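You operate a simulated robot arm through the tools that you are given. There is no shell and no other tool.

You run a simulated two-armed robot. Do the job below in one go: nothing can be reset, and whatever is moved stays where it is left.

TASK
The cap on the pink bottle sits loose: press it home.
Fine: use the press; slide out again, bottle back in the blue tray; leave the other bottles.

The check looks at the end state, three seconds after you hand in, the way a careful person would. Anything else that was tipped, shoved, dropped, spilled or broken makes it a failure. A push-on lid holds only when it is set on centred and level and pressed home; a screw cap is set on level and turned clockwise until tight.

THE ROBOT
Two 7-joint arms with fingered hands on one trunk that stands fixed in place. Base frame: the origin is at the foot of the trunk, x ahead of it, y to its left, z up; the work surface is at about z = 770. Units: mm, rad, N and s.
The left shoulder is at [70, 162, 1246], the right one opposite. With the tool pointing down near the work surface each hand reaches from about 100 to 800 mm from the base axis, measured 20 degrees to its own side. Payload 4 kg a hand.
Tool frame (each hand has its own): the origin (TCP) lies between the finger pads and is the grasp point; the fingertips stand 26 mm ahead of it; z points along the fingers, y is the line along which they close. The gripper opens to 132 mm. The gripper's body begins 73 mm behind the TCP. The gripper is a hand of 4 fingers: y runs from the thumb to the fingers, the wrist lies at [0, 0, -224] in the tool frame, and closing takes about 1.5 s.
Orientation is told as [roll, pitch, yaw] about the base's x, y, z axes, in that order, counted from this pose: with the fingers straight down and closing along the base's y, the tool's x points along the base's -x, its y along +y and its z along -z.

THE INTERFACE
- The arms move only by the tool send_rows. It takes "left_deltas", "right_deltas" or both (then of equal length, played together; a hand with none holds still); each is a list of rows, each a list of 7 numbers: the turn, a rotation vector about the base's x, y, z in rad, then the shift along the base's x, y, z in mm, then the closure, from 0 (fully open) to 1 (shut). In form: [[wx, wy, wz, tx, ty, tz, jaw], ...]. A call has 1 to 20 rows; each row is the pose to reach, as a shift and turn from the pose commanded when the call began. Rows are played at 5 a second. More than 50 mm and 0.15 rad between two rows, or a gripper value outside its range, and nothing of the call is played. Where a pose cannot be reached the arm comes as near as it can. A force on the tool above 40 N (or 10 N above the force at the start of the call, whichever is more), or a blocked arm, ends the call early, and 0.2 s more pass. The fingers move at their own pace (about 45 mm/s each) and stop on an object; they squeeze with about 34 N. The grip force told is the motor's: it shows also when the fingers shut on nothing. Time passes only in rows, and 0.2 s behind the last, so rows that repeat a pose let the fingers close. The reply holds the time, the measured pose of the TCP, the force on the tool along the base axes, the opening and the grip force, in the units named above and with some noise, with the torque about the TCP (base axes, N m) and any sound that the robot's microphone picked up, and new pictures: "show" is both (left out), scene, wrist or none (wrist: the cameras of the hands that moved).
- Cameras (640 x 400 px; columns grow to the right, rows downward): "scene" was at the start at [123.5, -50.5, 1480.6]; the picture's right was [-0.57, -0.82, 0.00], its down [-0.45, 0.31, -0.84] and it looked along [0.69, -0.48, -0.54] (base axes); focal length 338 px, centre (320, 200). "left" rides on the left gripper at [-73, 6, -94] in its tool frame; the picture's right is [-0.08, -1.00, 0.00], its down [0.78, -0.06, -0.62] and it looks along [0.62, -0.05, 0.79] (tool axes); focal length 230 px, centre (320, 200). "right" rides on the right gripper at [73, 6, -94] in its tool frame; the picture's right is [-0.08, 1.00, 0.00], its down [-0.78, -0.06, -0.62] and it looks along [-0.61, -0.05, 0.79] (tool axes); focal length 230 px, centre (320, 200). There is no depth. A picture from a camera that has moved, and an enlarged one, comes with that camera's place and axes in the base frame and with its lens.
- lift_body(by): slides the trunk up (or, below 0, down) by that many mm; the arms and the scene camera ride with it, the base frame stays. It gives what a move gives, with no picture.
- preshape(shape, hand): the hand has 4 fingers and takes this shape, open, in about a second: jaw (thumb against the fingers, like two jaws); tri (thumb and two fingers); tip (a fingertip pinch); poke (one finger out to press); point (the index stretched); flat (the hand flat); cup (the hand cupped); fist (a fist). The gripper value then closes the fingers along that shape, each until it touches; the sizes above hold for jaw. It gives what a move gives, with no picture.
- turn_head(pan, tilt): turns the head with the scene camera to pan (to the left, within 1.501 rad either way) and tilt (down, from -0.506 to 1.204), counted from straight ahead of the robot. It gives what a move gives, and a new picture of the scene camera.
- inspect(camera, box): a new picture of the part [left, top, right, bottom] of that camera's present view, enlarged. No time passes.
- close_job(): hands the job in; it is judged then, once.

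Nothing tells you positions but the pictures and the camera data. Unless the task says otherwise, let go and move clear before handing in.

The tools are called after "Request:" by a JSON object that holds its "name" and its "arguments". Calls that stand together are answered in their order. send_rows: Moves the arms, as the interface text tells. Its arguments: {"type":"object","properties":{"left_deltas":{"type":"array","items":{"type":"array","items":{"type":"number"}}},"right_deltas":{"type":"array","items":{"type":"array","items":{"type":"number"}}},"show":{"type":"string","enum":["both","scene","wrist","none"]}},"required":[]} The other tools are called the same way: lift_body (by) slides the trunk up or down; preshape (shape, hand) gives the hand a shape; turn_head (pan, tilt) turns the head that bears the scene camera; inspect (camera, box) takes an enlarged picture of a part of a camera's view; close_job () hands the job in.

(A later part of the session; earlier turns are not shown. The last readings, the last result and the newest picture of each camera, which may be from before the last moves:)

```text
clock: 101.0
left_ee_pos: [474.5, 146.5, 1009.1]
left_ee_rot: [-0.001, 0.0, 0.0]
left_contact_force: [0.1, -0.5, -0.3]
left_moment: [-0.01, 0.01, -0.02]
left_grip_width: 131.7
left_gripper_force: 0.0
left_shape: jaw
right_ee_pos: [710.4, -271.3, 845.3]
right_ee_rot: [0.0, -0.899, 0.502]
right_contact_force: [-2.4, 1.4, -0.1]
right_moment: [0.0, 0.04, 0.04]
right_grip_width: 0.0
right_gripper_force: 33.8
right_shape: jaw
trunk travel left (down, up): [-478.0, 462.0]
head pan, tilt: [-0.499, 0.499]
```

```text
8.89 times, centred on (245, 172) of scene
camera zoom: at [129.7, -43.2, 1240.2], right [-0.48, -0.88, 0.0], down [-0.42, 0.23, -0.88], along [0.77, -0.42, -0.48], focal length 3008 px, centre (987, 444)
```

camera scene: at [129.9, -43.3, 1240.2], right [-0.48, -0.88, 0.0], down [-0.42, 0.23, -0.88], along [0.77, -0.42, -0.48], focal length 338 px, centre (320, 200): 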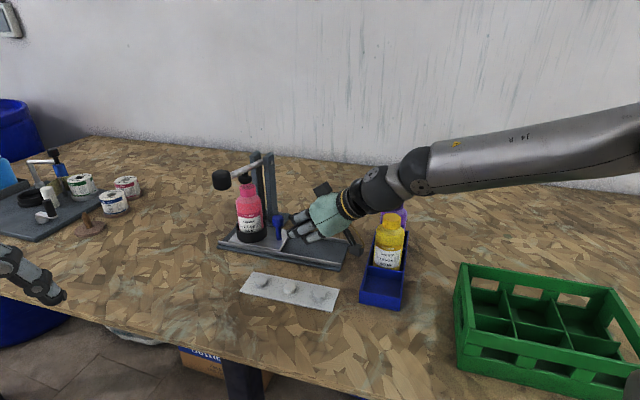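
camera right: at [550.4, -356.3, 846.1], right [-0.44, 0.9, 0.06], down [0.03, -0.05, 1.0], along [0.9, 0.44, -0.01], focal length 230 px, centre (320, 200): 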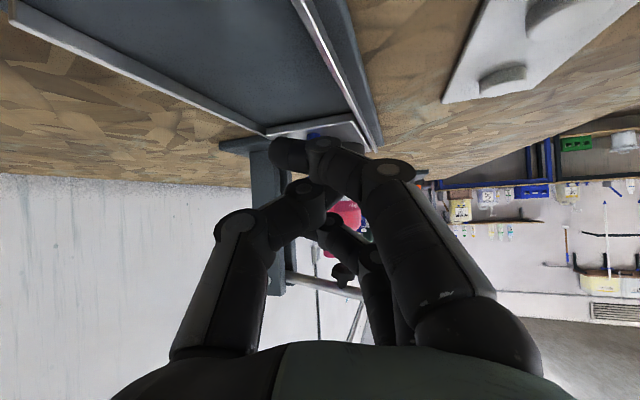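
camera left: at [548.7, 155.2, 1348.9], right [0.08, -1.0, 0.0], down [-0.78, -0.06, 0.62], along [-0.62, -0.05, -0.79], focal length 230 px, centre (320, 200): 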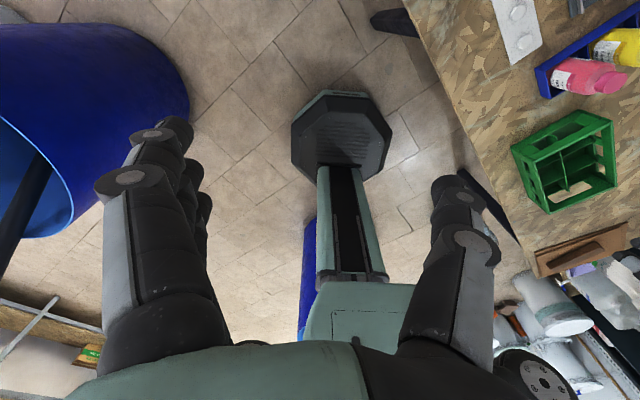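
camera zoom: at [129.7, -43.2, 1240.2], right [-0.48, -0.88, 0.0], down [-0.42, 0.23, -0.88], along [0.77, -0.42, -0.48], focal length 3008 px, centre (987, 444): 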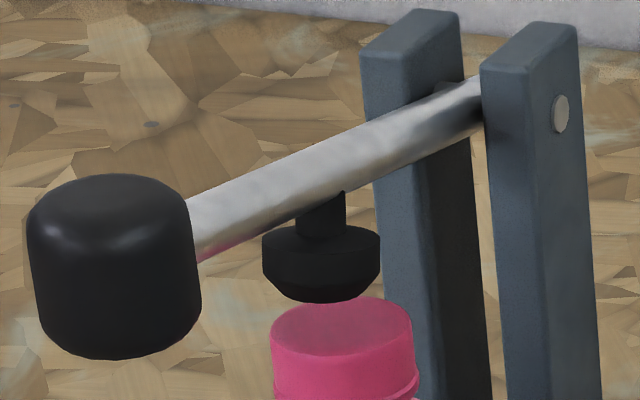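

Contact at last (about 2.8 N), and the cap moved slightly. I'll push 3 mm along the track and check.

Request:
{"name": "send_rows", "arguments": {"right_deltas": [[0, 0, 0, 1, 1, 0, 1.0], [0, 0, 0, 2.1, 2.1, 0, 1.0], [0, 0, 0, 2.1, 2.1, 0, 1.0]], "show": "none"}}

Request:
{"name": "inspect", "arguments": {"camera": "scene", "box": [210, 150, 280, 195]}}

```text
clock: 101.8
left_ee_pos: [473.5, 145.3, 1010.1]
left_ee_rot: [-0.001, 0.0, 0.0]
left_contact_force: [0.0, -0.5, 0.2]
left_moment: [-0.02, 0.04, -0.01]
left_grip_width: 131.8
left_gripper_force: 0.2
left_shape: jaw
right_ee_pos: [711.0, -268.7, 845.3]
right_ee_rot: [-0.001, -0.901, 0.502]
right_contact_force: [-6.6, -0.2, -0.9]
right_moment: [-0.02, 0.03, 0.04]
right_grip_width: 0.1
right_gripper_force: 33.8
right_shape: jaw
trunk travel left (down, up): [-478.0, 462.0]
head pan, tilt: [-0.499, 0.499]
```

```text
8.89 times, centred on (245, 172) of scene
camera zoom: at [129.2, -43.3, 1240.2], right [-0.48, -0.88, 0.0], down [-0.42, 0.23, -0.88], along [0.77, -0.42, -0.48], focal length 3008 px, centre (987, 444)
```

zoom: 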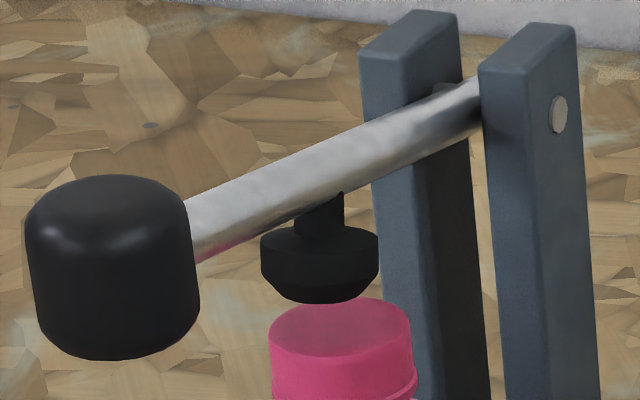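

Request:
{"name": "send_rows", "arguments": {"right_deltas": [[0, 0, 0, 0.7, 1.2, 0, 1.0], [0, 0, 0, 1.5, 2.5, 0, 1.0], [0, 0, 0, 1.5, 2.5, 0, 1.0]], "show": "none"}}

Request:
{"name": "inspect", "arguments": {"camera": "scene", "box": [210, 150, 280, 195]}}

Request:
{"name": "inspect", "arguments": {"camera": "scene", "box": [210, 150, 310, 240]}}

```text
clock: 102.6
left_ee_pos: [474.4, 145.6, 1009.0]
left_ee_rot: [0.0, -0.002, 0.002]
left_contact_force: [-0.1, 0.1, 0.8]
left_moment: [0.03, -0.03, 0.03]
left_grip_width: 132.1
left_gripper_force: 0.1
left_shape: jaw
right_ee_pos: [713.2, -266.0, 845.8]
right_ee_rot: [0.0, -0.9, 0.499]
right_contact_force: [-8.5, -1.6, -0.1]
right_moment: [0.01, 0.02, 0.02]
right_grip_width: 0.0
right_gripper_force: 34.2
right_shape: jaw
trunk travel left (down, up): [-478.0, 462.0]
head pan, tilt: [-0.499, 0.499]
```

```text
8.89 times, centred on (245, 172) of scene
camera zoom: at [128.9, -43.4, 1240.3], right [-0.48, -0.88, 0.0], down [-0.42, 0.23, -0.88], along [0.77, -0.42, -0.48], focal length 3008 px, centre (987, 444)
```

zoom: 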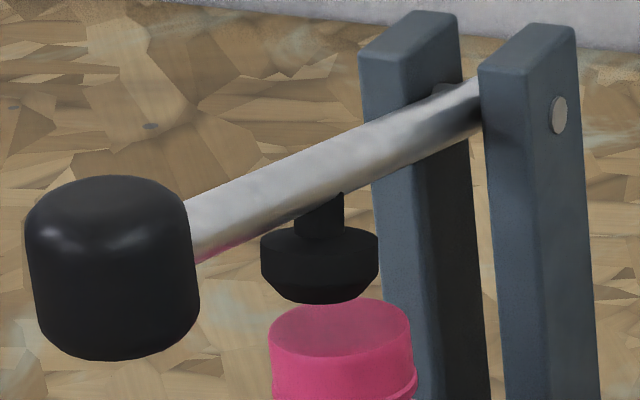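

```text
4.44 times, centred on (260, 195) of scene
camera zoom: at [128.9, -43.4, 1240.3], right [-0.48, -0.88, 0.0], down [-0.42, 0.23, -0.88], along [0.77, -0.42, -0.48], focal length 1504 px, centre (587, 222)
```

zoom: 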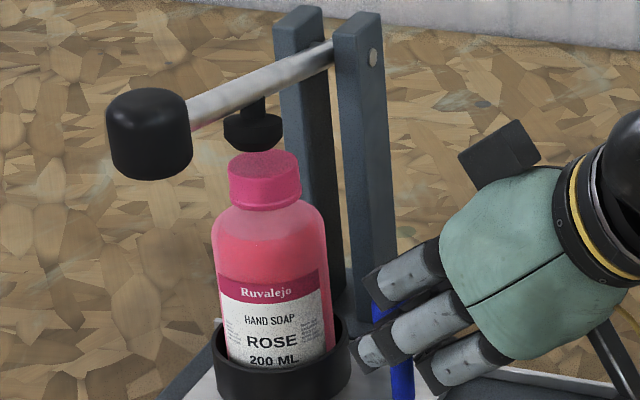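

The plate isn't moving because I'm pressing the handle obliquely. I'll back off, line the hand up with the track, and use a fist so the push is square.

Request:
{"name": "send_rows", "arguments": {"right_deltas": [[0, 0, 0, -6, -4, 0, 1.0], [0, 0, 0, -18, -12, 2, 1.0], [0, 0, 0.05, -34, -24, 4, 1.0], [0, 0, 0.12, -50, -38, 6, 1.0], [0, 0, 0.2, -60, -48, 6, 1.0], [0, 0, 0.285, -60, -48, 6, 1.0], [0, 0, 0.285, -60, -48, 6, 1.0]], "show": "none"}}

Request:
{"name": "preshape", "arguments": {"hand": "right", "shape": "fist"}}

Request:
{"name": "inspect", "arguments": {"camera": "right", "box": [0, 0, 640, 400]}}

Request:
{"name": "inspect", "arguments": {"camera": "scene", "box": [210, 150, 370, 270]}}

```text
clock: 104.2
left_ee_pos: [474.7, 145.5, 1010.1]
left_ee_rot: [-0.001, 0.0, 0.002]
left_contact_force: [0.0, -0.3, 0.3]
left_moment: [-0.01, 0.0, -0.02]
left_grip_width: 132.0
left_gripper_force: 0.0
left_shape: jaw
right_ee_pos: [654.9, -314.8, 851.7]
right_ee_rot: [-0.002, -0.902, 0.788]
right_contact_force: [-0.9, 2.1, 0.6]
right_moment: [-0.08, 0.09, -0.24]
right_grip_width: 0.1
right_gripper_force: 34.0
right_shape: jaw
trunk travel left (down, up): [-478.0, 462.0]
head pan, tilt: [-0.499, 0.499]
```

```text
clock: 105.1
left_ee_pos: [475.8, 145.6, 1009.6]
left_ee_rot: [0.001, -0.002, 0.0]
left_contact_force: [0.0, -0.9, 0.0]
left_moment: [-0.01, 0.01, 0.0]
left_grip_width: 131.8
left_gripper_force: 0.1
left_shape: jaw
right_ee_pos: [653.8, -314.5, 851.2]
right_ee_rot: [-0.001, -0.9, 0.786]
right_contact_force: [-1.0, 1.1, 0.8]
right_moment: [-0.02, 0.03, -0.14]
right_grip_width: 0.0
right_gripper_force: 0.1
right_shape: fist
trunk travel left (down, up): [-478.0, 462.0]
head pan, tilt: [-0.499, 0.499]
```

```text
1.00 times, centred on (320, 200) of right (not enlarged: the box is as wide or as high as the picture)
camera zoom: at [566.3, -395.0, 852.1], right [-0.67, 0.74, 0.06], down [0.05, -0.04, 1.0], along [0.74, 0.67, -0.01], focal length 230 px, centre (320, 200)
```

zoom: 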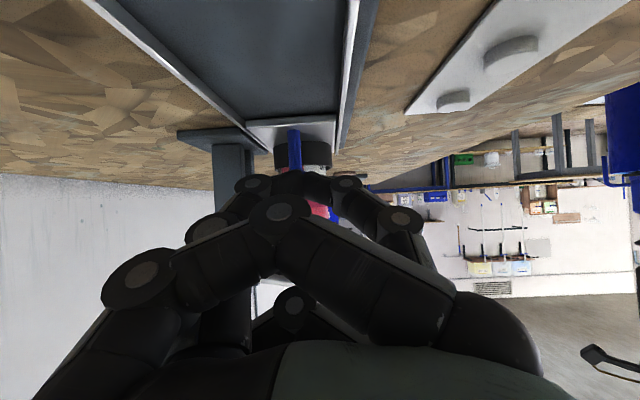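

```text
3.33 times, centred on (290, 210) of scene
camera zoom: at [129.9, -43.1, 1240.2], right [-0.48, -0.88, 0.0], down [-0.42, 0.23, -0.88], along [0.77, -0.42, -0.48], focal length 1128 px, centre (420, 167)
```

zoom: 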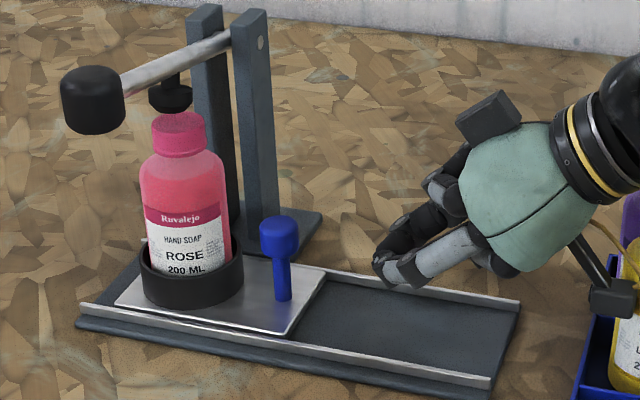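

The small side force may be the hand's camera housing touching the yellow bottle behind it. I'll move forward, away from the tray, straight away and check the yellow bottle.

Request:
{"name": "send_rows", "arguments": {"right_deltas": [[0, 0, 0, 5, 8, 0, 0.0], [0, 0, 0, 12, 16, 0, 0.0], [0, 0, 0, 18, 22, 0, 0.0], [0, 0, 0, 18, 22, 0, 0.0]], "show": "scene"}}

Request:
{"name": "inspect", "arguments": {"camera": "scene", "box": [330, 170, 430, 310]}}

Request:
{"name": "inspect", "arguments": {"camera": "scene", "box": [210, 150, 370, 270]}}

```text
clock: 106.1
left_ee_pos: [475.1, 145.2, 1009.5]
left_ee_rot: [0.0, 0.0, -0.001]
left_contact_force: [-0.9, -0.8, 0.2]
left_moment: [-0.01, -0.01, -0.01]
left_grip_width: 131.8
left_gripper_force: 0.1
left_shape: jaw
right_ee_pos: [672.3, -291.7, 850.5]
right_ee_rot: [-0.001, -0.9, 0.785]
right_contact_force: [0.2, -0.2, -0.5]
right_moment: [0.02, -0.01, 0.03]
right_grip_width: 0.0
right_gripper_force: 0.1
right_shape: fist
trunk travel left (down, up): [-478.0, 462.0]
head pan, tilt: [-0.499, 0.499]
camera scene: at [129.9, -43.4, 1240.2], right [-0.48, -0.88, 0.0], down [-0.42, 0.23, -0.88], along [0.77, -0.42, -0.48], focal length 338 px, centre (320, 200)
```

scene: 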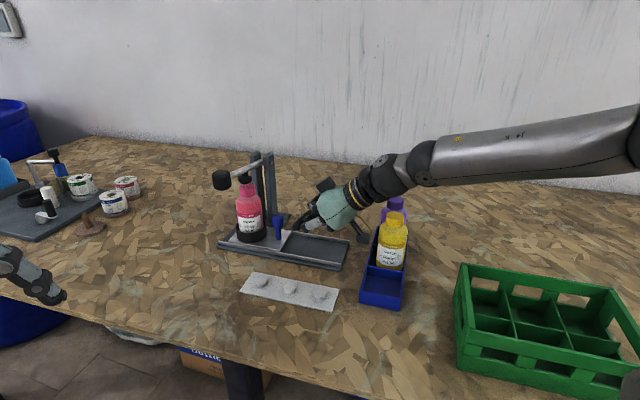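

```text
2.86 times, centred on (380, 240) of scene
camera zoom: at [129.9, -43.4, 1240.2], right [-0.48, -0.88, 0.0], down [-0.42, 0.23, -0.88], along [0.77, -0.42, -0.48], focal length 967 px, centre (149, 86)
```

zoom: 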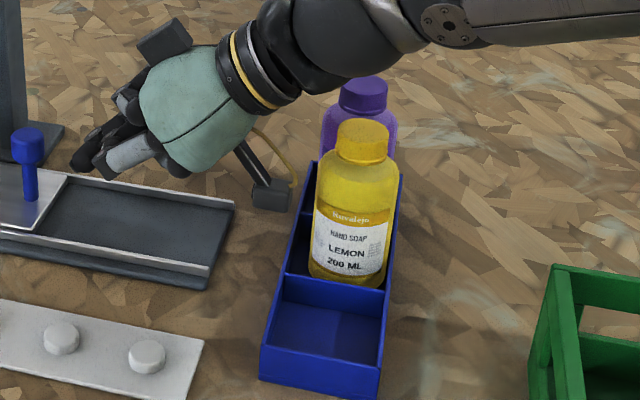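

```text
3.33 times, centred on (290, 210) of scene
camera zoom: at [129.9, -43.4, 1240.2], right [-0.48, -0.88, 0.0], down [-0.42, 0.23, -0.88], along [0.77, -0.42, -0.48], focal length 1128 px, centre (420, 167)
```

zoom: 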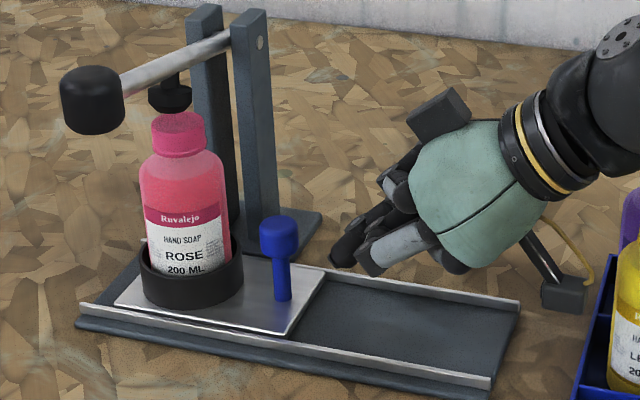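

The contact is gone. The yellow bottle may have been nudged, so I'll look closely.

Request:
{"name": "inspect", "arguments": {"camera": "scene", "box": [360, 190, 420, 275]}}

Request:
{"name": "inspect", "arguments": {"camera": "scene", "box": [350, 180, 430, 310]}}

```text
4.71 times, centred on (390, 232) of scene
camera zoom: at [129.9, -43.4, 1240.2], right [-0.48, -0.88, 0.0], down [-0.42, 0.23, -0.88], along [0.77, -0.42, -0.48], focal length 1593 px, centre (-9, 47)
```

zoom: 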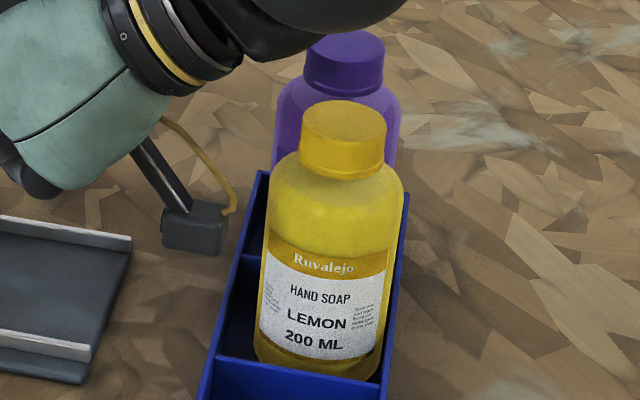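

```text
3.08 times, centred on (390, 245) of scene
camera zoom: at [129.9, -43.4, 1240.2], right [-0.48, -0.88, 0.0], down [-0.42, 0.23, -0.88], along [0.77, -0.42, -0.48], focal length 1041 px, centre (105, 62)
```

zoom: 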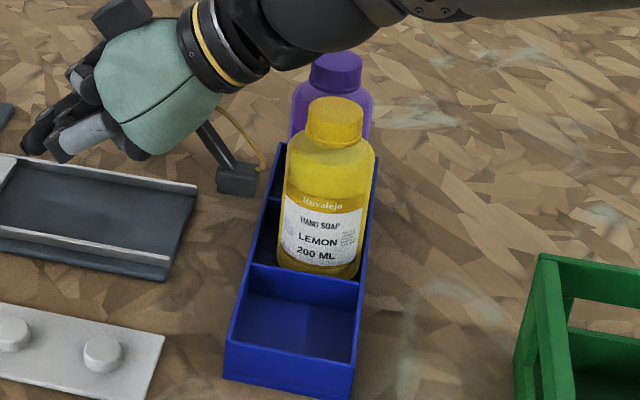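

The yellow bottle is still standing in its cell, though it seems to have shifted a few millimetres. I'll re-measure it once the hand is away. First I'll finish the nudge, moving away from the tray and aligning the fist squarely behind the handle.

Request:
{"name": "send_rows", "arguments": {"right_deltas": [[0, 0, 0, 6, 5, 0, 0.0], [0, 0, 0, 12, 4, 0, 0.0], [0, 0, 0, 17, -2, 0, 0.0], [0, 0, 0, 22, -8, 0, 0.0], [0, 0, 0, 22, -8, 0, 0.0]], "show": "wrist"}}

Request:
{"name": "inspect", "arguments": {"camera": "scene", "box": [210, 150, 370, 270]}}

```text
clock: 107.3
left_ee_pos: [475.6, 145.3, 1009.7]
left_ee_rot: [0.0, 0.0, -0.001]
left_contact_force: [-0.1, 0.3, 0.1]
left_moment: [0.0, 0.0, 0.0]
left_grip_width: 132.0
left_gripper_force: 0.1
left_shape: jaw
right_ee_pos: [694.4, -301.4, 850.6]
right_ee_rot: [0.0, -0.9, 0.786]
right_contact_force: [0.7, 0.6, -0.9]
right_moment: [0.01, -0.01, -0.04]
right_grip_width: 0.0
right_gripper_force: 0.0
right_shape: fist
trunk travel left (down, up): [-478.0, 462.0]
head pan, tilt: [-0.499, 0.499]
camera right: at [605.5, -381.2, 851.6], right [-0.67, 0.74, 0.06], down [0.05, -0.04, 1.0], along [0.74, 0.67, -0.01], focal length 230 px, centre (320, 200)
```

right: 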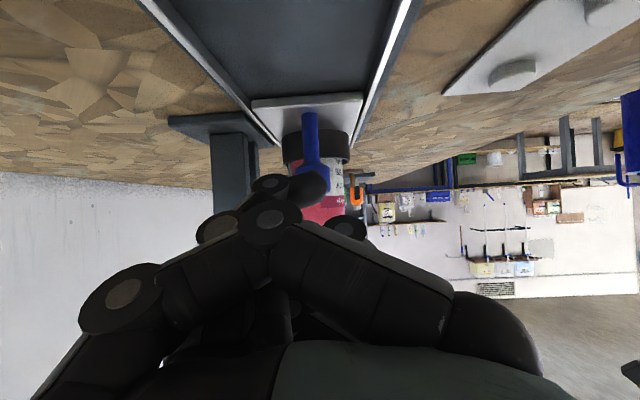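

```text
3.33 times, centred on (290, 210) of scene
camera zoom: at [129.9, -43.2, 1240.2], right [-0.48, -0.88, 0.0], down [-0.42, 0.23, -0.88], along [0.77, -0.42, -0.48], focal length 1128 px, centre (420, 167)
```

zoom: 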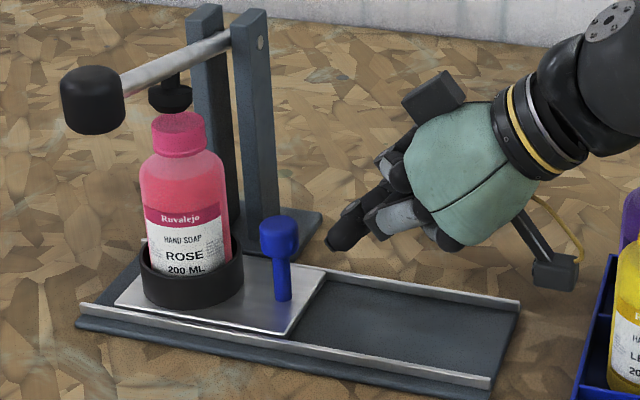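

The handle is now straight ahead of the fist. I'll advance along the track in small steps.

Request:
{"name": "send_rows", "arguments": {"right_deltas": [[0, 0, 0, 2.8, 2.9, 0, 0.0], [0, 0, 0, 5.6, 5.7, 0, 0.0], [0, 0, 0, 8.4, 8.6, 0, 0.0], [0, 0, 0, 8.4, 8.6, 0, 0.0]], "show": "none"}}

Request:
{"name": "inspect", "arguments": {"camera": "scene", "box": [210, 150, 310, 240]}}

```text
clock: 108.3
left_ee_pos: [475.2, 146.8, 1009.2]
left_ee_rot: [0.0, 0.0, 0.001]
left_contact_force: [0.1, -0.2, -0.3]
left_moment: [-0.02, 0.01, 0.02]
left_grip_width: 131.9
left_gripper_force: 0.0
left_shape: jaw
right_ee_pos: [702.8, -292.5, 851.4]
right_ee_rot: [-0.001, -0.9, 0.786]
right_contact_force: [0.8, 0.0, 1.5]
right_moment: [-0.02, -0.03, -0.01]
right_grip_width: 0.0
right_gripper_force: 0.1
right_shape: fist
trunk travel left (down, up): [-478.0, 462.0]
head pan, tilt: [-0.499, 0.499]
```

```text
4.44 times, centred on (260, 195) of scene
camera zoom: at [129.9, -43.3, 1240.2], right [-0.48, -0.88, 0.0], down [-0.42, 0.23, -0.88], along [0.77, -0.42, -0.48], focal length 1504 px, centre (587, 222)
```

zoom: 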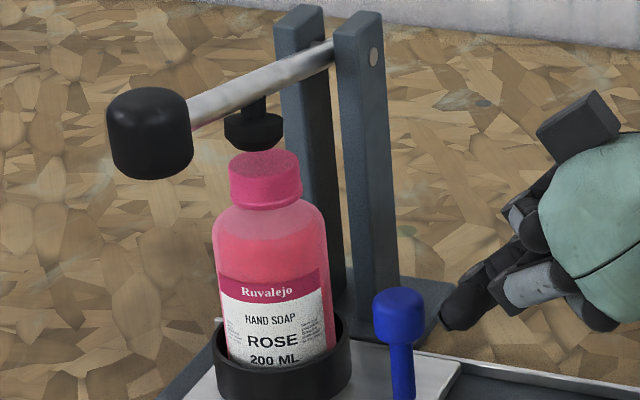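

Request:
{"name": "send_rows", "arguments": {"right_deltas": [[0, 0, 0, 2.1, 2.1, -1.5, 0.0], [0, 0, 0, 4.2, 4.3, -3, 0.0], [0, 0, 0, 6.3, 6.4, -4, 0.0], [0, 0, 0, 6.3, 6.4, -4, 0.0]], "show": "none"}}

Request:
{"name": "inspect", "arguments": {"camera": "scene", "box": [210, 150, 310, 240]}}

Request:
{"name": "inspect", "arguments": {"camera": "right", "box": [200, 60, 440, 240]}}

```text
clock: 109.3
left_ee_pos: [475.4, 145.7, 1008.9]
left_ee_rot: [0.0, 0.0, 0.001]
left_contact_force: [0.0, 0.1, -0.6]
left_moment: [-0.01, -0.02, -0.01]
left_grip_width: 131.8
left_gripper_force: 0.0
left_shape: jaw
right_ee_pos: [708.1, -286.6, 846.7]
right_ee_rot: [0.001, -0.901, 0.785]
right_contact_force: [-0.5, 0.1, 0.3]
right_moment: [0.01, -0.03, -0.01]
right_grip_width: 0.0
right_gripper_force: 0.1
right_shape: fist
trunk travel left (down, up): [-478.0, 462.0]
head pan, tilt: [-0.499, 0.499]
```

```text
4.44 times, centred on (260, 195) of scene
camera zoom: at [130.0, -43.3, 1240.2], right [-0.48, -0.88, 0.0], down [-0.42, 0.23, -0.88], along [0.77, -0.42, -0.48], focal length 1504 px, centre (587, 222)
```

zoom: 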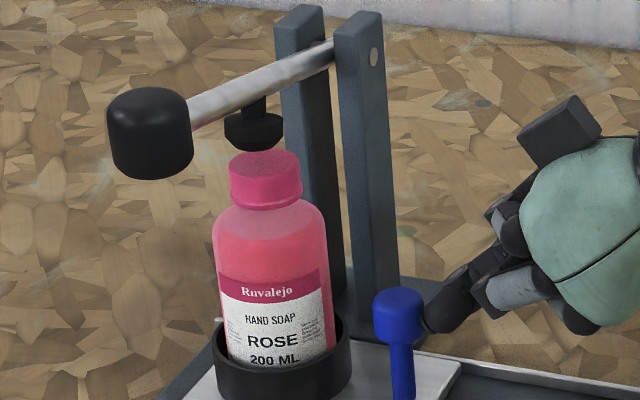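

```text
2.22 times, centred on (320, 150) of right
camera zoom: at [620.5, -366.5, 848.2], right [-0.67, 0.74, 0.06], down [0.05, -0.04, 1.0], along [0.74, 0.67, -0.01], focal length 511 px, centre (320, 311)
```

zoom: 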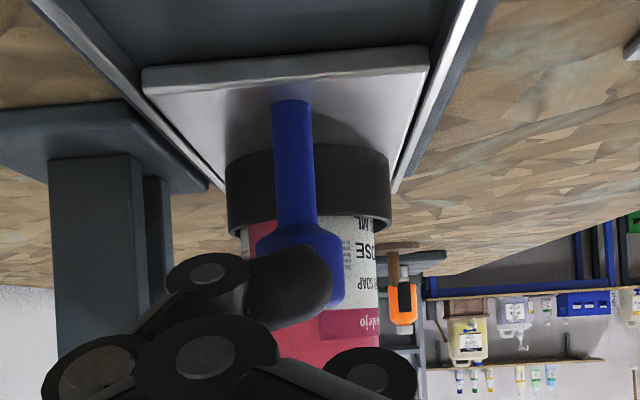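

The fingertip is right in line with the knob and almost touching. Pushing on in small steps.

Request:
{"name": "send_rows", "arguments": {"right_deltas": [[0, 0, 0, 1.4, 1.4, 0, 0.0], [0, 0, 0, 2.8, 2.9, 0, 0.0], [0, 0, 0, 2.8, 2.9, 0, 0.0]], "show": "none"}}

Request:
{"name": "inspect", "arguments": {"camera": "scene", "box": [210, 150, 280, 195]}}

```text
clock: 110.1
left_ee_pos: [474.8, 144.8, 1010.2]
left_ee_rot: [0.002, 0.0, -0.002]
left_contact_force: [0.3, 0.5, 0.4]
left_moment: [0.04, 0.02, -0.02]
left_grip_width: 131.9
left_gripper_force: 0.1
left_shape: jaw
right_ee_pos: [711.8, -284.1, 845.5]
right_ee_rot: [0.003, -0.899, 0.781]
right_contact_force: [-6.1, -7.1, -1.5]
right_moment: [-0.05, 0.04, -0.08]
right_grip_width: 0.3
right_gripper_force: 0.0
right_shape: fist
trunk travel left (down, up): [-478.0, 462.0]
head pan, tilt: [-0.499, 0.499]
```

```text
8.89 times, centred on (245, 172) of scene
camera zoom: at [129.2, -44.5, 1240.2], right [-0.48, -0.88, 0.0], down [-0.42, 0.23, -0.88], along [0.77, -0.42, -0.48], focal length 3008 px, centre (987, 444)
```

zoom: 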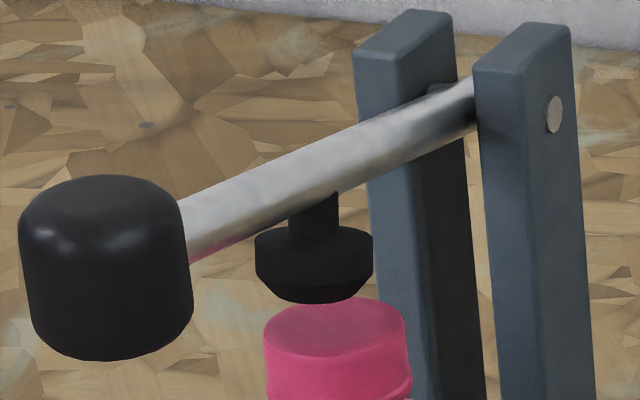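

Request:
{"name": "send_rows", "arguments": {"right_deltas": [[0, 0, 0, 1, 1, 0, 0.0], [0, 0, 0, 2, 2, 0, 0.0], [0, 0, 0, 2, 2, 0, 0.0]], "show": "none"}}

Request:
{"name": "inspect", "arguments": {"camera": "scene", "box": [210, 150, 280, 195]}}

Request:
{"name": "inspect", "arguments": {"camera": "scene", "box": [210, 190, 310, 270]}}

```text
clock: 110.9
left_ee_pos: [473.9, 143.8, 1010.2]
left_ee_rot: [0.003, -0.001, 0.001]
left_contact_force: [-0.1, 0.1, 0.0]
left_moment: [0.01, 0.0, 0.0]
left_grip_width: 131.7
left_gripper_force: 0.1
left_shape: jaw
right_ee_pos: [712.3, -284.2, 845.2]
right_ee_rot: [0.003, -0.899, 0.779]
right_contact_force: [-12.8, -21.2, -2.6]
right_moment: [-0.15, 0.13, -0.21]
right_grip_width: 0.2
right_gripper_force: 0.1
right_shape: fist
trunk travel left (down, up): [-478.0, 462.0]
head pan, tilt: [-0.499, 0.499]
```

```text
8.89 times, centred on (245, 172) of scene
camera zoom: at [128.3, -46.7, 1240.2], right [-0.48, -0.88, 0.0], down [-0.42, 0.23, -0.88], along [0.77, -0.42, -0.48], focal length 3008 px, centre (987, 444)
```

zoom: 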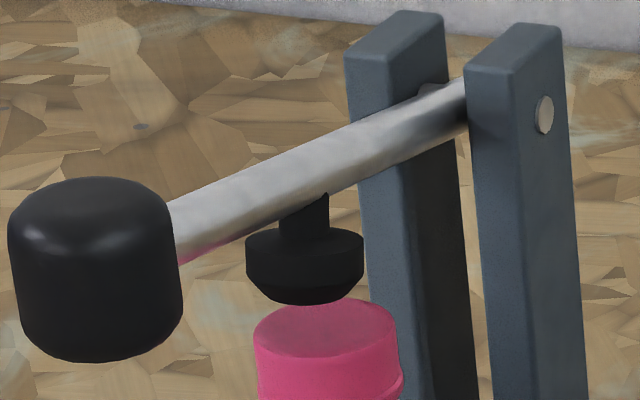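

```text
5.00 times, centred on (260, 230) of scene
camera zoom: at [128.3, -46.7, 1240.2], right [-0.48, -0.88, 0.0], down [-0.42, 0.23, -0.88], along [0.77, -0.42, -0.48], focal length 1692 px, centre (620, 50)
```

zoom: 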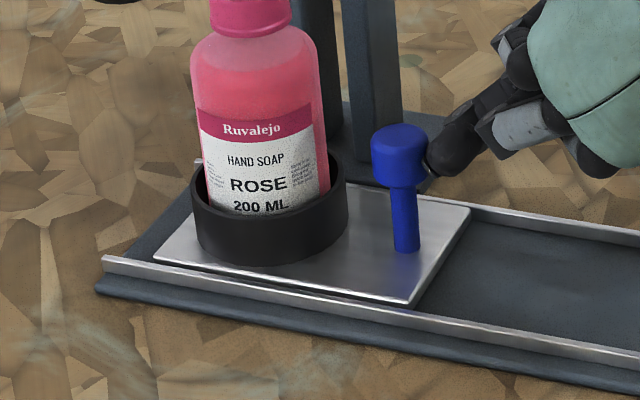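

24 N doesn't move it, so the slide is against its end stop and the bottle is in the press position. By eye the cap is within about 3–4 mm of the ram axis, well inside the cap's width. I'll release the push, rise, and then check the yellow bottle.

Request:
{"name": "send_rows", "arguments": {"right_deltas": [[0, 0, 0, -4, -4, 0, 0.0], [0, 0, 0, -10, -10, 5, 0.0], [0, 0, 0, -12, -12, 30, 0.0], [0, 0, 0, -12, -12, 65, 0.0], [0, 0, 0, -12, -12, 100, 0.0], [0, 0, 0, -15, -10, 130, 0.0], [0, 0, 0, -15, -10, 130, 0.0]], "show": "none"}}

Request:
{"name": "send_rows", "arguments": {"right_deltas": [[0, 0, -0.13, -20, 5, 0, 0.0], [0, 0, -0.26, -40, 10, 0, 0.0], [0, 0, -0.39, -65, 10, 0, 0.0], [0, 0, -0.52, -90, 10, 0, 0.0], [0, 0, -0.65, -120, 10, 0, 0.0], [0, 0, -0.78, -150, 0, 0, 0.0], [0, 0, -0.91, -180, -10, 0, 0.0], [0, 0, -1.04, -200, -20, 0, 0.0], [0, 0, -1.15, -215, -30, 0, 0.0]], "show": "both"}}

```text
clock: 112.5
left_ee_pos: [474.5, 145.2, 1009.5]
left_ee_rot: [0.0, 0.002, 0.0]
left_contact_force: [0.1, 1.1, 0.0]
left_moment: [0.02, 0.0, -0.02]
left_grip_width: 132.0
left_gripper_force: 0.1
left_shape: jaw
right_ee_pos: [699.0, -290.2, 978.2]
right_ee_rot: [0.0, -0.901, 0.786]
right_contact_force: [-0.2, 0.7, -0.3]
right_moment: [-0.01, -0.01, 0.01]
right_grip_width: 0.0
right_gripper_force: 0.1
right_shape: fist
trunk travel left (down, up): [-478.0, 462.0]
head pan, tilt: [-0.499, 0.499]
```

```text
clock: 114.5
left_ee_pos: [474.8, 146.2, 1009.8]
left_ee_rot: [-0.001, -0.001, 0.001]
left_contact_force: [-0.8, 0.2, 0.6]
left_moment: [0.0, 0.01, -0.02]
left_grip_width: 132.0
left_gripper_force: 0.1
left_shape: jaw
right_ee_pos: [482.6, -322.0, 976.7]
right_ee_rot: [-0.002, -0.901, -0.366]
right_contact_force: [0.3, 1.2, 0.1]
right_moment: [0.02, -0.02, -0.02]
right_grip_width: 0.2
right_gripper_force: 0.2
right_shape: fist
trunk travel left (down, up): [-478.0, 462.0]
head pan, tilt: [-0.499, 0.499]
camera scene: at [129.8, -42.9, 1240.2], right [-0.48, -0.88, 0.0], down [-0.42, 0.23, -0.88], along [0.77, -0.42, -0.48], focal length 338 px, centre (320, 200)
camera right: at [373.9, -273.9, 977.7], right [0.4, 0.91, 0.06], down [-0.02, -0.06, 1.0], along [0.92, -0.4, -0.01], focal length 230 px, centre (320, 200)
```

scene: 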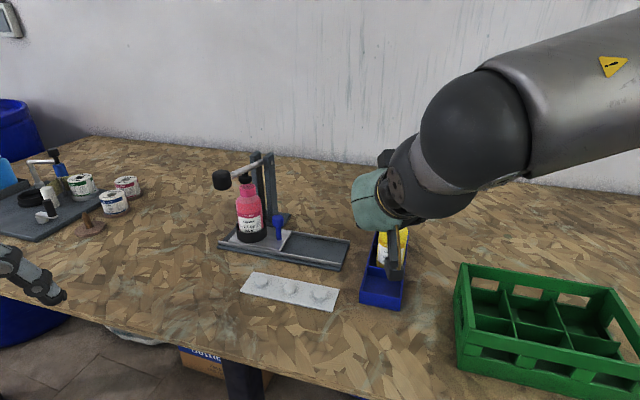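
right: 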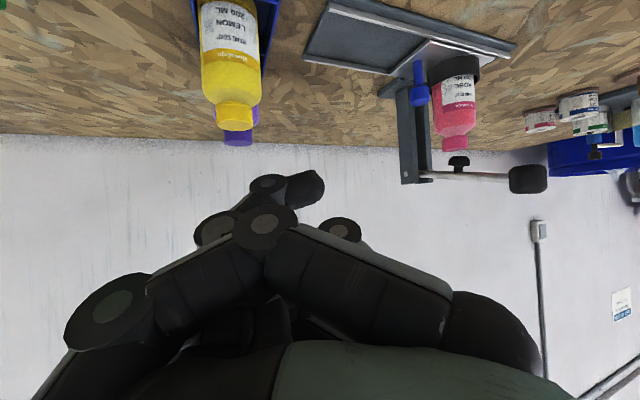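

The yellow bottle and the press are both clearly visible from the wrist camera now. I'll zoom in on each.

Request:
{"name": "inspect", "arguments": {"camera": "right", "box": [180, 0, 290, 150]}}

Request:
{"name": "inspect", "arguments": {"camera": "right", "box": [390, 30, 560, 200]}}

```text
2.67 times, centred on (235, 75) of right
camera zoom: at [373.9, -273.9, 977.7], right [0.4, 0.91, 0.06], down [-0.02, -0.06, 1.0], along [0.92, -0.4, -0.01], focal length 614 px, centre (547, 533)
```

zoom: 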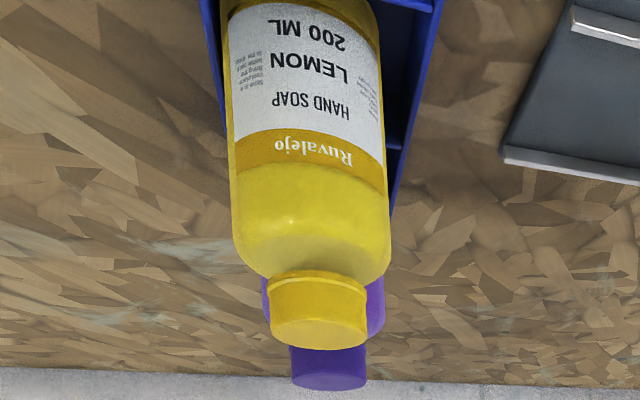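

```text
2.35 times, centred on (475, 115) of right
camera zoom: at [373.9, -273.9, 977.7], right [0.4, 0.91, 0.06], down [-0.02, -0.06, 1.0], along [0.92, -0.4, -0.01], focal length 541 px, centre (-45, 400)
```

zoom: 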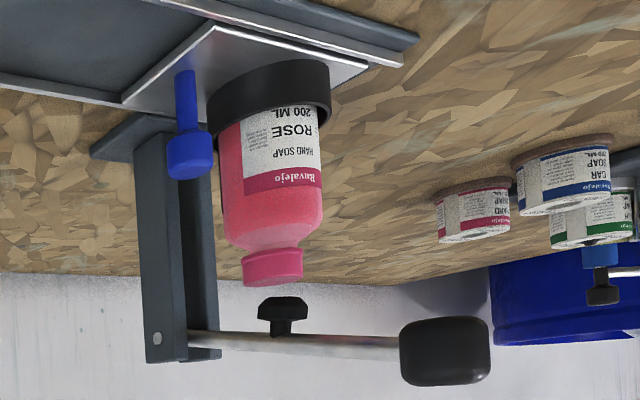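

The yellow bottle looks upright in its cell. Now I'll take a tighter look at the cap and ram foot.

Request:
{"name": "inspect", "arguments": {"camera": "right", "box": [425, 110, 495, 180]}}

Request:
{"name": "inspect", "arguments": {"camera": "scene", "box": [225, 165, 285, 250]}}

```text
5.71 times, centred on (460, 145) of right
camera zoom: at [373.9, -273.9, 977.7], right [0.4, 0.91, 0.06], down [-0.02, -0.06, 1.0], along [0.92, -0.4, -0.01], focal length 1315 px, centre (-480, 514)
```

zoom: 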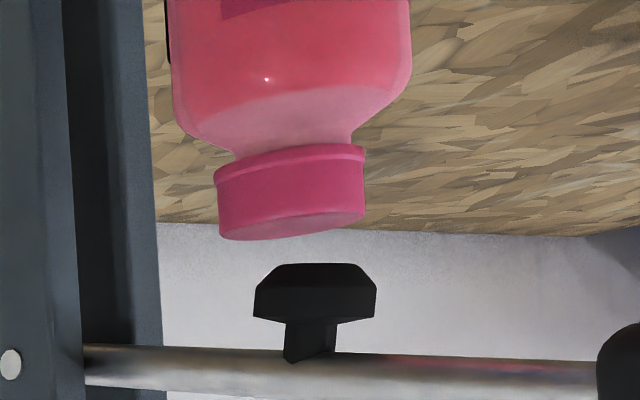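

```text
4.71 times, centred on (255, 208) of scene
camera zoom: at [129.8, -42.9, 1240.2], right [-0.48, -0.88, 0.0], down [-0.42, 0.23, -0.88], along [0.77, -0.42, -0.48], focal length 1593 px, centre (626, 165)
```

zoom: 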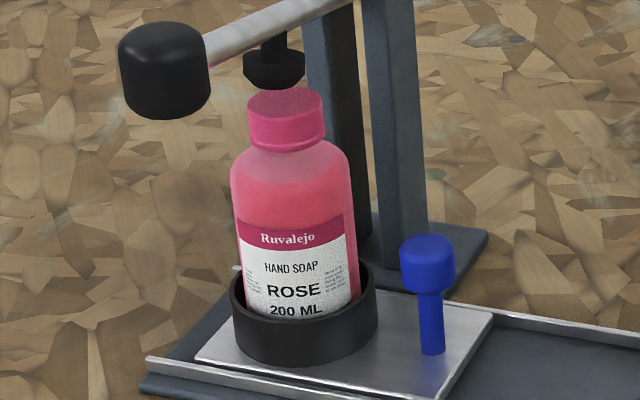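

The ram foot hangs on an arc, so it will swing toward the posts as it comes down, which reduces the small offset. The bottle is ready for pressing. I'll raise the trunk so the lever knob is in good reach and reset the hand to a closed jaw.

Request:
{"name": "lift_body", "arguments": {"by": 167}}

Request:
{"name": "preshape", "arguments": {"hand": "right", "shape": "jaw"}}

Request:
{"name": "send_rows", "arguments": {"right_deltas": [[0, 0, 0.12, 25, 10, 0, 0.4], [0, 0, 0.24, 50, 20, 0, 0.7], [0, 0, 0.36, 75, 30, 0, 1.0], [0, 0, 0.48, 100, 42, 0, 1.0], [0, 0, 0.6, 125, 55, 0, 1.0], [0, 0, 0.666, 150, 70, 0, 1.0]], "show": "both"}}

```text
clock: 116.4
left_ee_pos: [475.9, 145.8, 1176.7]
left_ee_rot: [0.001, 0.001, 0.0]
left_contact_force: [-0.9, 0.2, -0.3]
left_moment: [-0.01, 0.02, 0.0]
left_grip_width: 131.9
left_gripper_force: 0.1
left_shape: jaw
right_ee_pos: [482.2, -321.3, 1143.5]
right_ee_rot: [0.0, -0.899, -0.363]
right_contact_force: [-0.6, 0.1, -0.8]
right_moment: [0.0, 0.02, 0.01]
right_grip_width: 0.0
right_gripper_force: 0.0
right_shape: fist
trunk travel left (down, up): [-645.0, 295.0]
head pan, tilt: [-0.499, 0.499]
```

```text
clock: 117.3
left_ee_pos: [474.8, 146.3, 1177.6]
left_ee_rot: [0.0, -0.001, 0.001]
left_contact_force: [0.0, 0.1, -0.2]
left_moment: [-0.01, 0.01, 0.05]
left_grip_width: 131.9
left_gripper_force: 0.2
left_shape: jaw
right_ee_pos: [483.2, -321.1, 1143.1]
right_ee_rot: [0.001, -0.901, -0.365]
right_contact_force: [0.7, 0.5, 0.1]
right_moment: [-0.02, 0.0, -0.05]
right_grip_width: 131.8
right_gripper_force: 0.0
right_shape: jaw
trunk travel left (down, up): [-645.0, 295.0]
head pan, tilt: [-0.499, 0.499]
```

```text
clock: 118.7
left_ee_pos: [475.8, 146.7, 1176.7]
left_ee_rot: [0.0, 0.002, 0.0]
left_contact_force: [1.8, 0.7, -0.3]
left_moment: [0.02, 0.03, 0.02]
left_grip_width: 131.7
left_gripper_force: 0.2
left_shape: jaw
right_ee_pos: [634.2, -249.0, 1142.8]
right_ee_rot: [-0.001, -0.899, 0.304]
right_contact_force: [0.8, -0.4, -0.4]
right_moment: [0.01, 0.01, -0.01]
right_grip_width: 11.4
right_gripper_force: 0.1
right_shape: jaw
trunk travel left (down, up): [-645.0, 295.0]
head pan, tilt: [-0.499, 0.499]
camera scene: at [131.6, -42.3, 1407.0], right [-0.48, -0.88, 0.0], down [-0.42, 0.23, -0.88], along [0.77, -0.42, -0.48], focal length 338 px, centre (320, 200)
camera right: at [519.6, -280.5, 1143.7], right [-0.25, 0.97, 0.06], down [0.02, -0.05, 1.0], along [0.97, 0.25, -0.01], focal length 230 px, centre (320, 200)
```

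scene: 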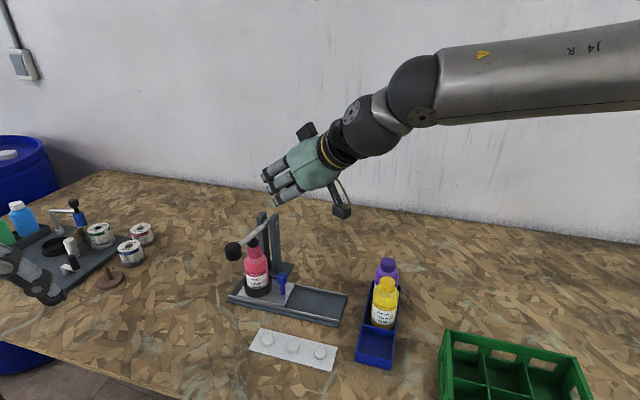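
right: 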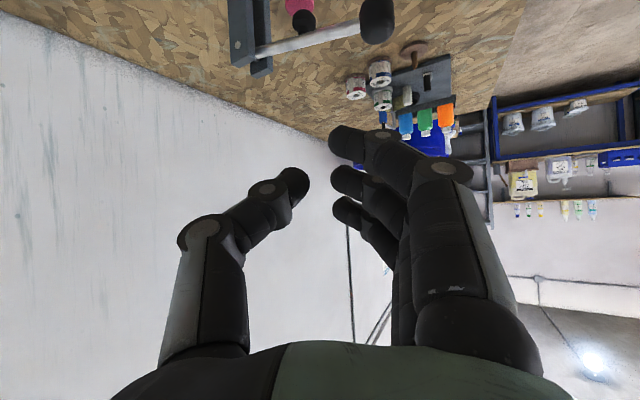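

The hand is high and clear, closing now. I'll move over the lever knob.

Request:
{"name": "send_rows", "arguments": {"right_deltas": [[0.0296, -0.0955, 0, 20, 22, -5, 1.0], [0.0296, -0.0955, 0, 42, 45, -20, 1.0], [0.0296, -0.0955, 0, 63, 67, -40, 1.0], [0.0296, -0.0955, 0, 84, 89, -60, 1.0], [0.0296, -0.0955, 0, 84, 89, -73, 1.0], [0.0296, -0.0955, 0, 84, 89, -73, 1.0]], "show": "both"}}

Request:
{"name": "inspect", "arguments": {"camera": "scene", "box": [190, 150, 350, 310]}}

```text
clock: 120.1
left_ee_pos: [474.9, 145.8, 1174.6]
left_ee_rot: [0.001, -0.001, -0.002]
left_contact_force: [-0.4, 0.4, 0.7]
left_moment: [0.03, -0.02, 0.02]
left_grip_width: 132.1
left_gripper_force: 0.0
left_shape: jaw
right_ee_pos: [716.4, -161.7, 1071.1]
right_ee_rot: [-0.001, -0.999, 0.303]
right_contact_force: [-0.1, -0.5, -0.1]
right_moment: [0.0, -0.01, -0.03]
right_grip_width: 0.0
right_gripper_force: 33.9
right_shape: jaw
trunk travel left (down, up): [-645.0, 295.0]
head pan, tilt: [-0.499, 0.499]
camera scene: at [129.8, -43.1, 1407.2], right [-0.48, -0.88, 0.0], down [-0.42, 0.23, -0.88], along [0.77, -0.42, -0.48], focal length 338 px, centre (320, 200)
camera right: at [602.0, -192.0, 1059.2], right [-0.26, 0.96, 0.06], down [-0.07, -0.09, 0.99], along [0.96, 0.25, 0.09], focal length 230 px, centre (320, 200)
```

scene: 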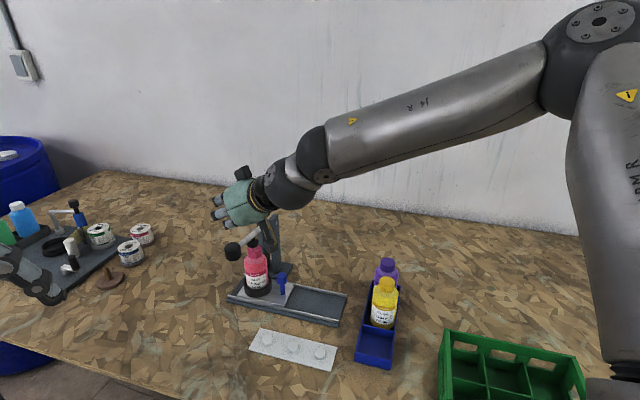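
right: 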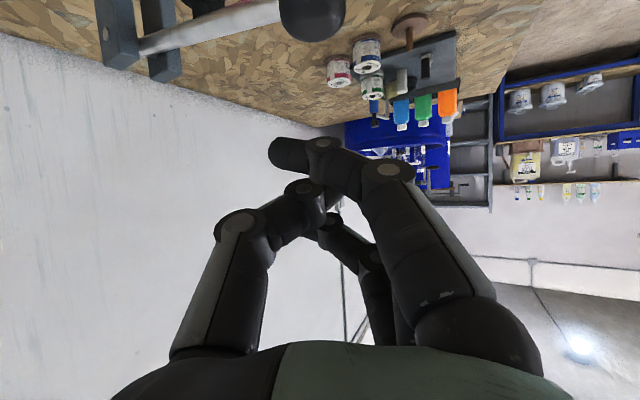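

```text
2.50 times, centred on (270, 230) of scene
camera zoom: at [129.8, -43.1, 1407.2], right [-0.48, -0.88, 0.0], down [-0.42, 0.23, -0.88], along [0.77, -0.42, -0.48], focal length 846 px, centre (445, 125)
```

zoom: 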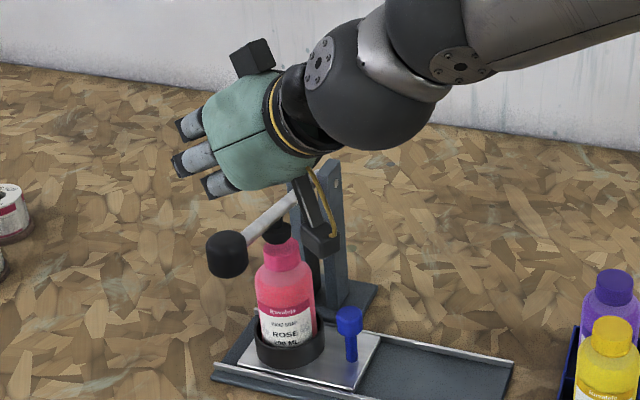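

The closed hand is right above the knob, with the index finger lying across it. I'll descend to just above the knob first.

Request:
{"name": "send_rows", "arguments": {"right_deltas": [[0, 0, 0, 1, 0, -15, 1.0], [0, 0, 0, 1.5, 0, -30, 1.0], [0, 0, 0, 1.5, 0, -38, 1.0], [0, 0, 0, 1.5, 0, -38, 1.0]], "show": "both"}}

Request:
{"name": "inspect", "arguments": {"camera": "scene", "box": [200, 180, 300, 280]}}

Request:
{"name": "inspect", "arguments": {"camera": "right", "box": [200, 0, 440, 200]}}

```text
clock: 121.1
left_ee_pos: [475.3, 146.0, 1175.7]
left_ee_rot: [0.001, 0.0, 0.0]
left_contact_force: [-0.2, -0.1, 0.6]
left_moment: [-0.01, -0.01, -0.02]
left_grip_width: 131.8
left_gripper_force: 0.1
left_shape: jaw
right_ee_pos: [719.0, -162.0, 1032.8]
right_ee_rot: [0.001, -1.0, 0.301]
right_contact_force: [0.6, 0.1, 0.3]
right_moment: [0.02, 0.01, -0.01]
right_grip_width: 0.0
right_gripper_force: 34.0
right_shape: jaw
trunk travel left (down, up): [-645.0, 295.0]
head pan, tilt: [-0.499, 0.499]
camera scene: at [130.0, -43.2, 1407.2], right [-0.48, -0.88, 0.0], down [-0.42, 0.23, -0.88], along [0.77, -0.42, -0.48], focal length 338 px, centre (320, 200)
camera right: at [603.9, -192.5, 1021.3], right [-0.26, 0.96, 0.06], down [-0.07, -0.09, 0.99], along [0.96, 0.25, 0.09], focal length 230 px, centre (320, 200)
```

scene: 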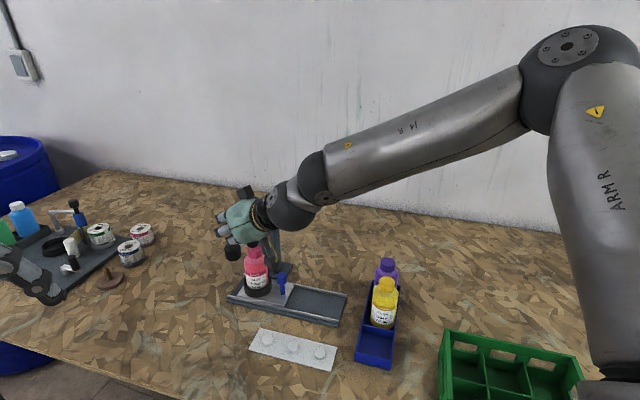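
right: 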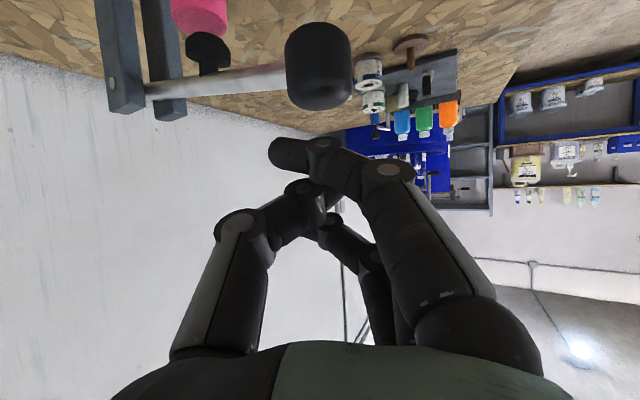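

```text
4.00 times, centred on (250, 230) of scene
camera zoom: at [130.0, -43.2, 1407.2], right [-0.48, -0.88, 0.0], down [-0.42, 0.23, -0.88], along [0.77, -0.42, -0.48], focal length 1354 px, centre (600, 80)
```

zoom: 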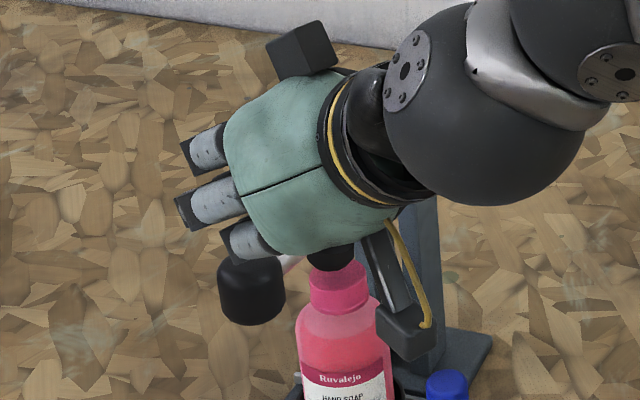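

```text
2.00 times, centred on (320, 100) of right
camera zoom: at [603.9, -192.5, 1021.3], right [-0.26, 0.96, 0.06], down [-0.07, -0.09, 0.99], along [0.96, 0.25, 0.09], focal length 460 px, centre (320, 400)
```

zoom: 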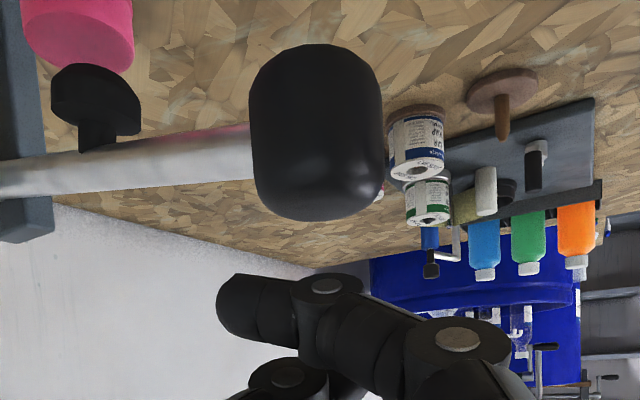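

The index finger is about 13 mm above the knob and centred on it. I'll descend to contact, then press in small steps.

Request:
{"name": "send_rows", "arguments": {"right_deltas": [[0, 0, 0, 0, 0, -5, 1.0], [0, 0, 0, 0, 0, -10, 1.0], [0, 0, 0, 0, 0, -14, 1.0], [0, 0, 0, 0, 0, -14, 1.0]], "show": "none"}}

Request:
{"name": "inspect", "arguments": {"camera": "right", "box": [200, 0, 440, 200]}}

```text
clock: 122.1
left_ee_pos: [474.7, 145.7, 1177.3]
left_ee_rot: [-0.001, 0.0, 0.002]
left_contact_force: [0.9, -0.1, -0.2]
left_moment: [-0.01, 0.0, 0.01]
left_grip_width: 132.0
left_gripper_force: 0.0
left_shape: jaw
right_ee_pos: [718.6, -162.8, 1018.7]
right_ee_rot: [0.001, -1.001, 0.304]
right_contact_force: [-0.2, -0.2, 0.8]
right_moment: [0.0, 0.01, 0.0]
right_grip_width: 0.1
right_gripper_force: 33.8
right_shape: jaw
trunk travel left (down, up): [-645.0, 295.0]
head pan, tilt: [-0.499, 0.499]
```

```text
2.00 times, centred on (320, 100) of right
camera zoom: at [604.2, -192.2, 1007.4], right [-0.26, 0.96, 0.06], down [-0.07, -0.09, 0.99], along [0.96, 0.25, 0.09], focal length 460 px, centre (320, 400)
```

zoom: 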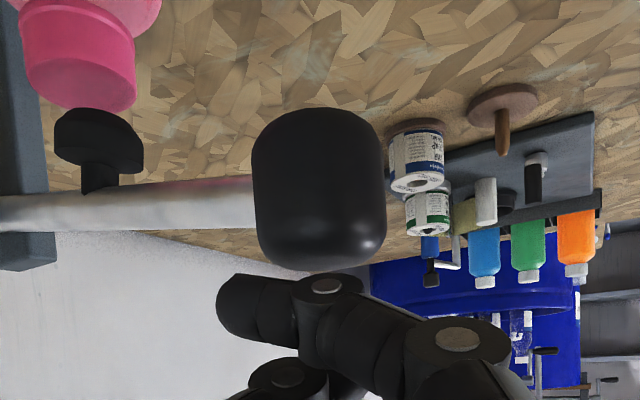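

Request:
{"name": "send_rows", "arguments": {"right_deltas": [[0, 0, 0, 0, 0, -2, 1.0], [0, 0, 0, 0, 0, -4, 1.0], [0, 0, 0, 0, 0, -6, 1.0], [0, 0, 0, 0, 0, -6, 1.0]], "show": "none"}}

Request:
{"name": "inspect", "arguments": {"camera": "right", "box": [200, 0, 440, 200]}}

```text
clock: 123.1
left_ee_pos: [475.2, 145.2, 1176.1]
left_ee_rot: [0.002, -0.001, 0.001]
left_contact_force: [1.2, 1.0, -0.6]
left_moment: [0.02, 0.0, -0.01]
left_grip_width: 131.8
left_gripper_force: 0.0
left_shape: jaw
right_ee_pos: [719.5, -162.4, 1013.4]
right_ee_rot: [0.0, -1.001, 0.302]
right_contact_force: [0.1, 0.8, -1.0]
right_moment: [-0.02, 0.01, -0.01]
right_grip_width: 0.2
right_gripper_force: 33.9
right_shape: jaw
trunk travel left (down, up): [-645.0, 295.0]
head pan, tilt: [-0.499, 0.499]
```

```text
2.00 times, centred on (320, 100) of right
camera zoom: at [604.0, -191.9, 1001.7], right [-0.26, 0.96, 0.06], down [-0.07, -0.09, 0.99], along [0.96, 0.25, 0.09], focal length 460 px, centre (320, 400)
```

zoom: 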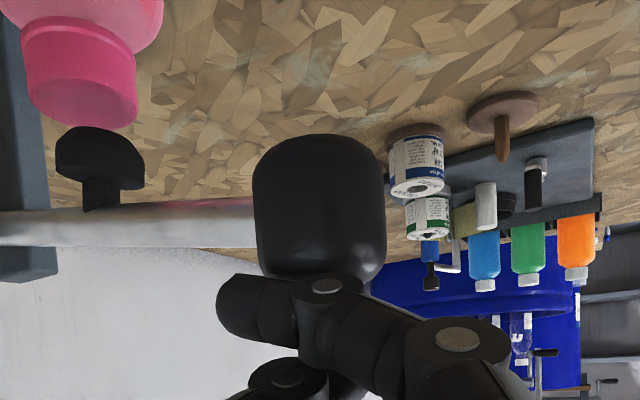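

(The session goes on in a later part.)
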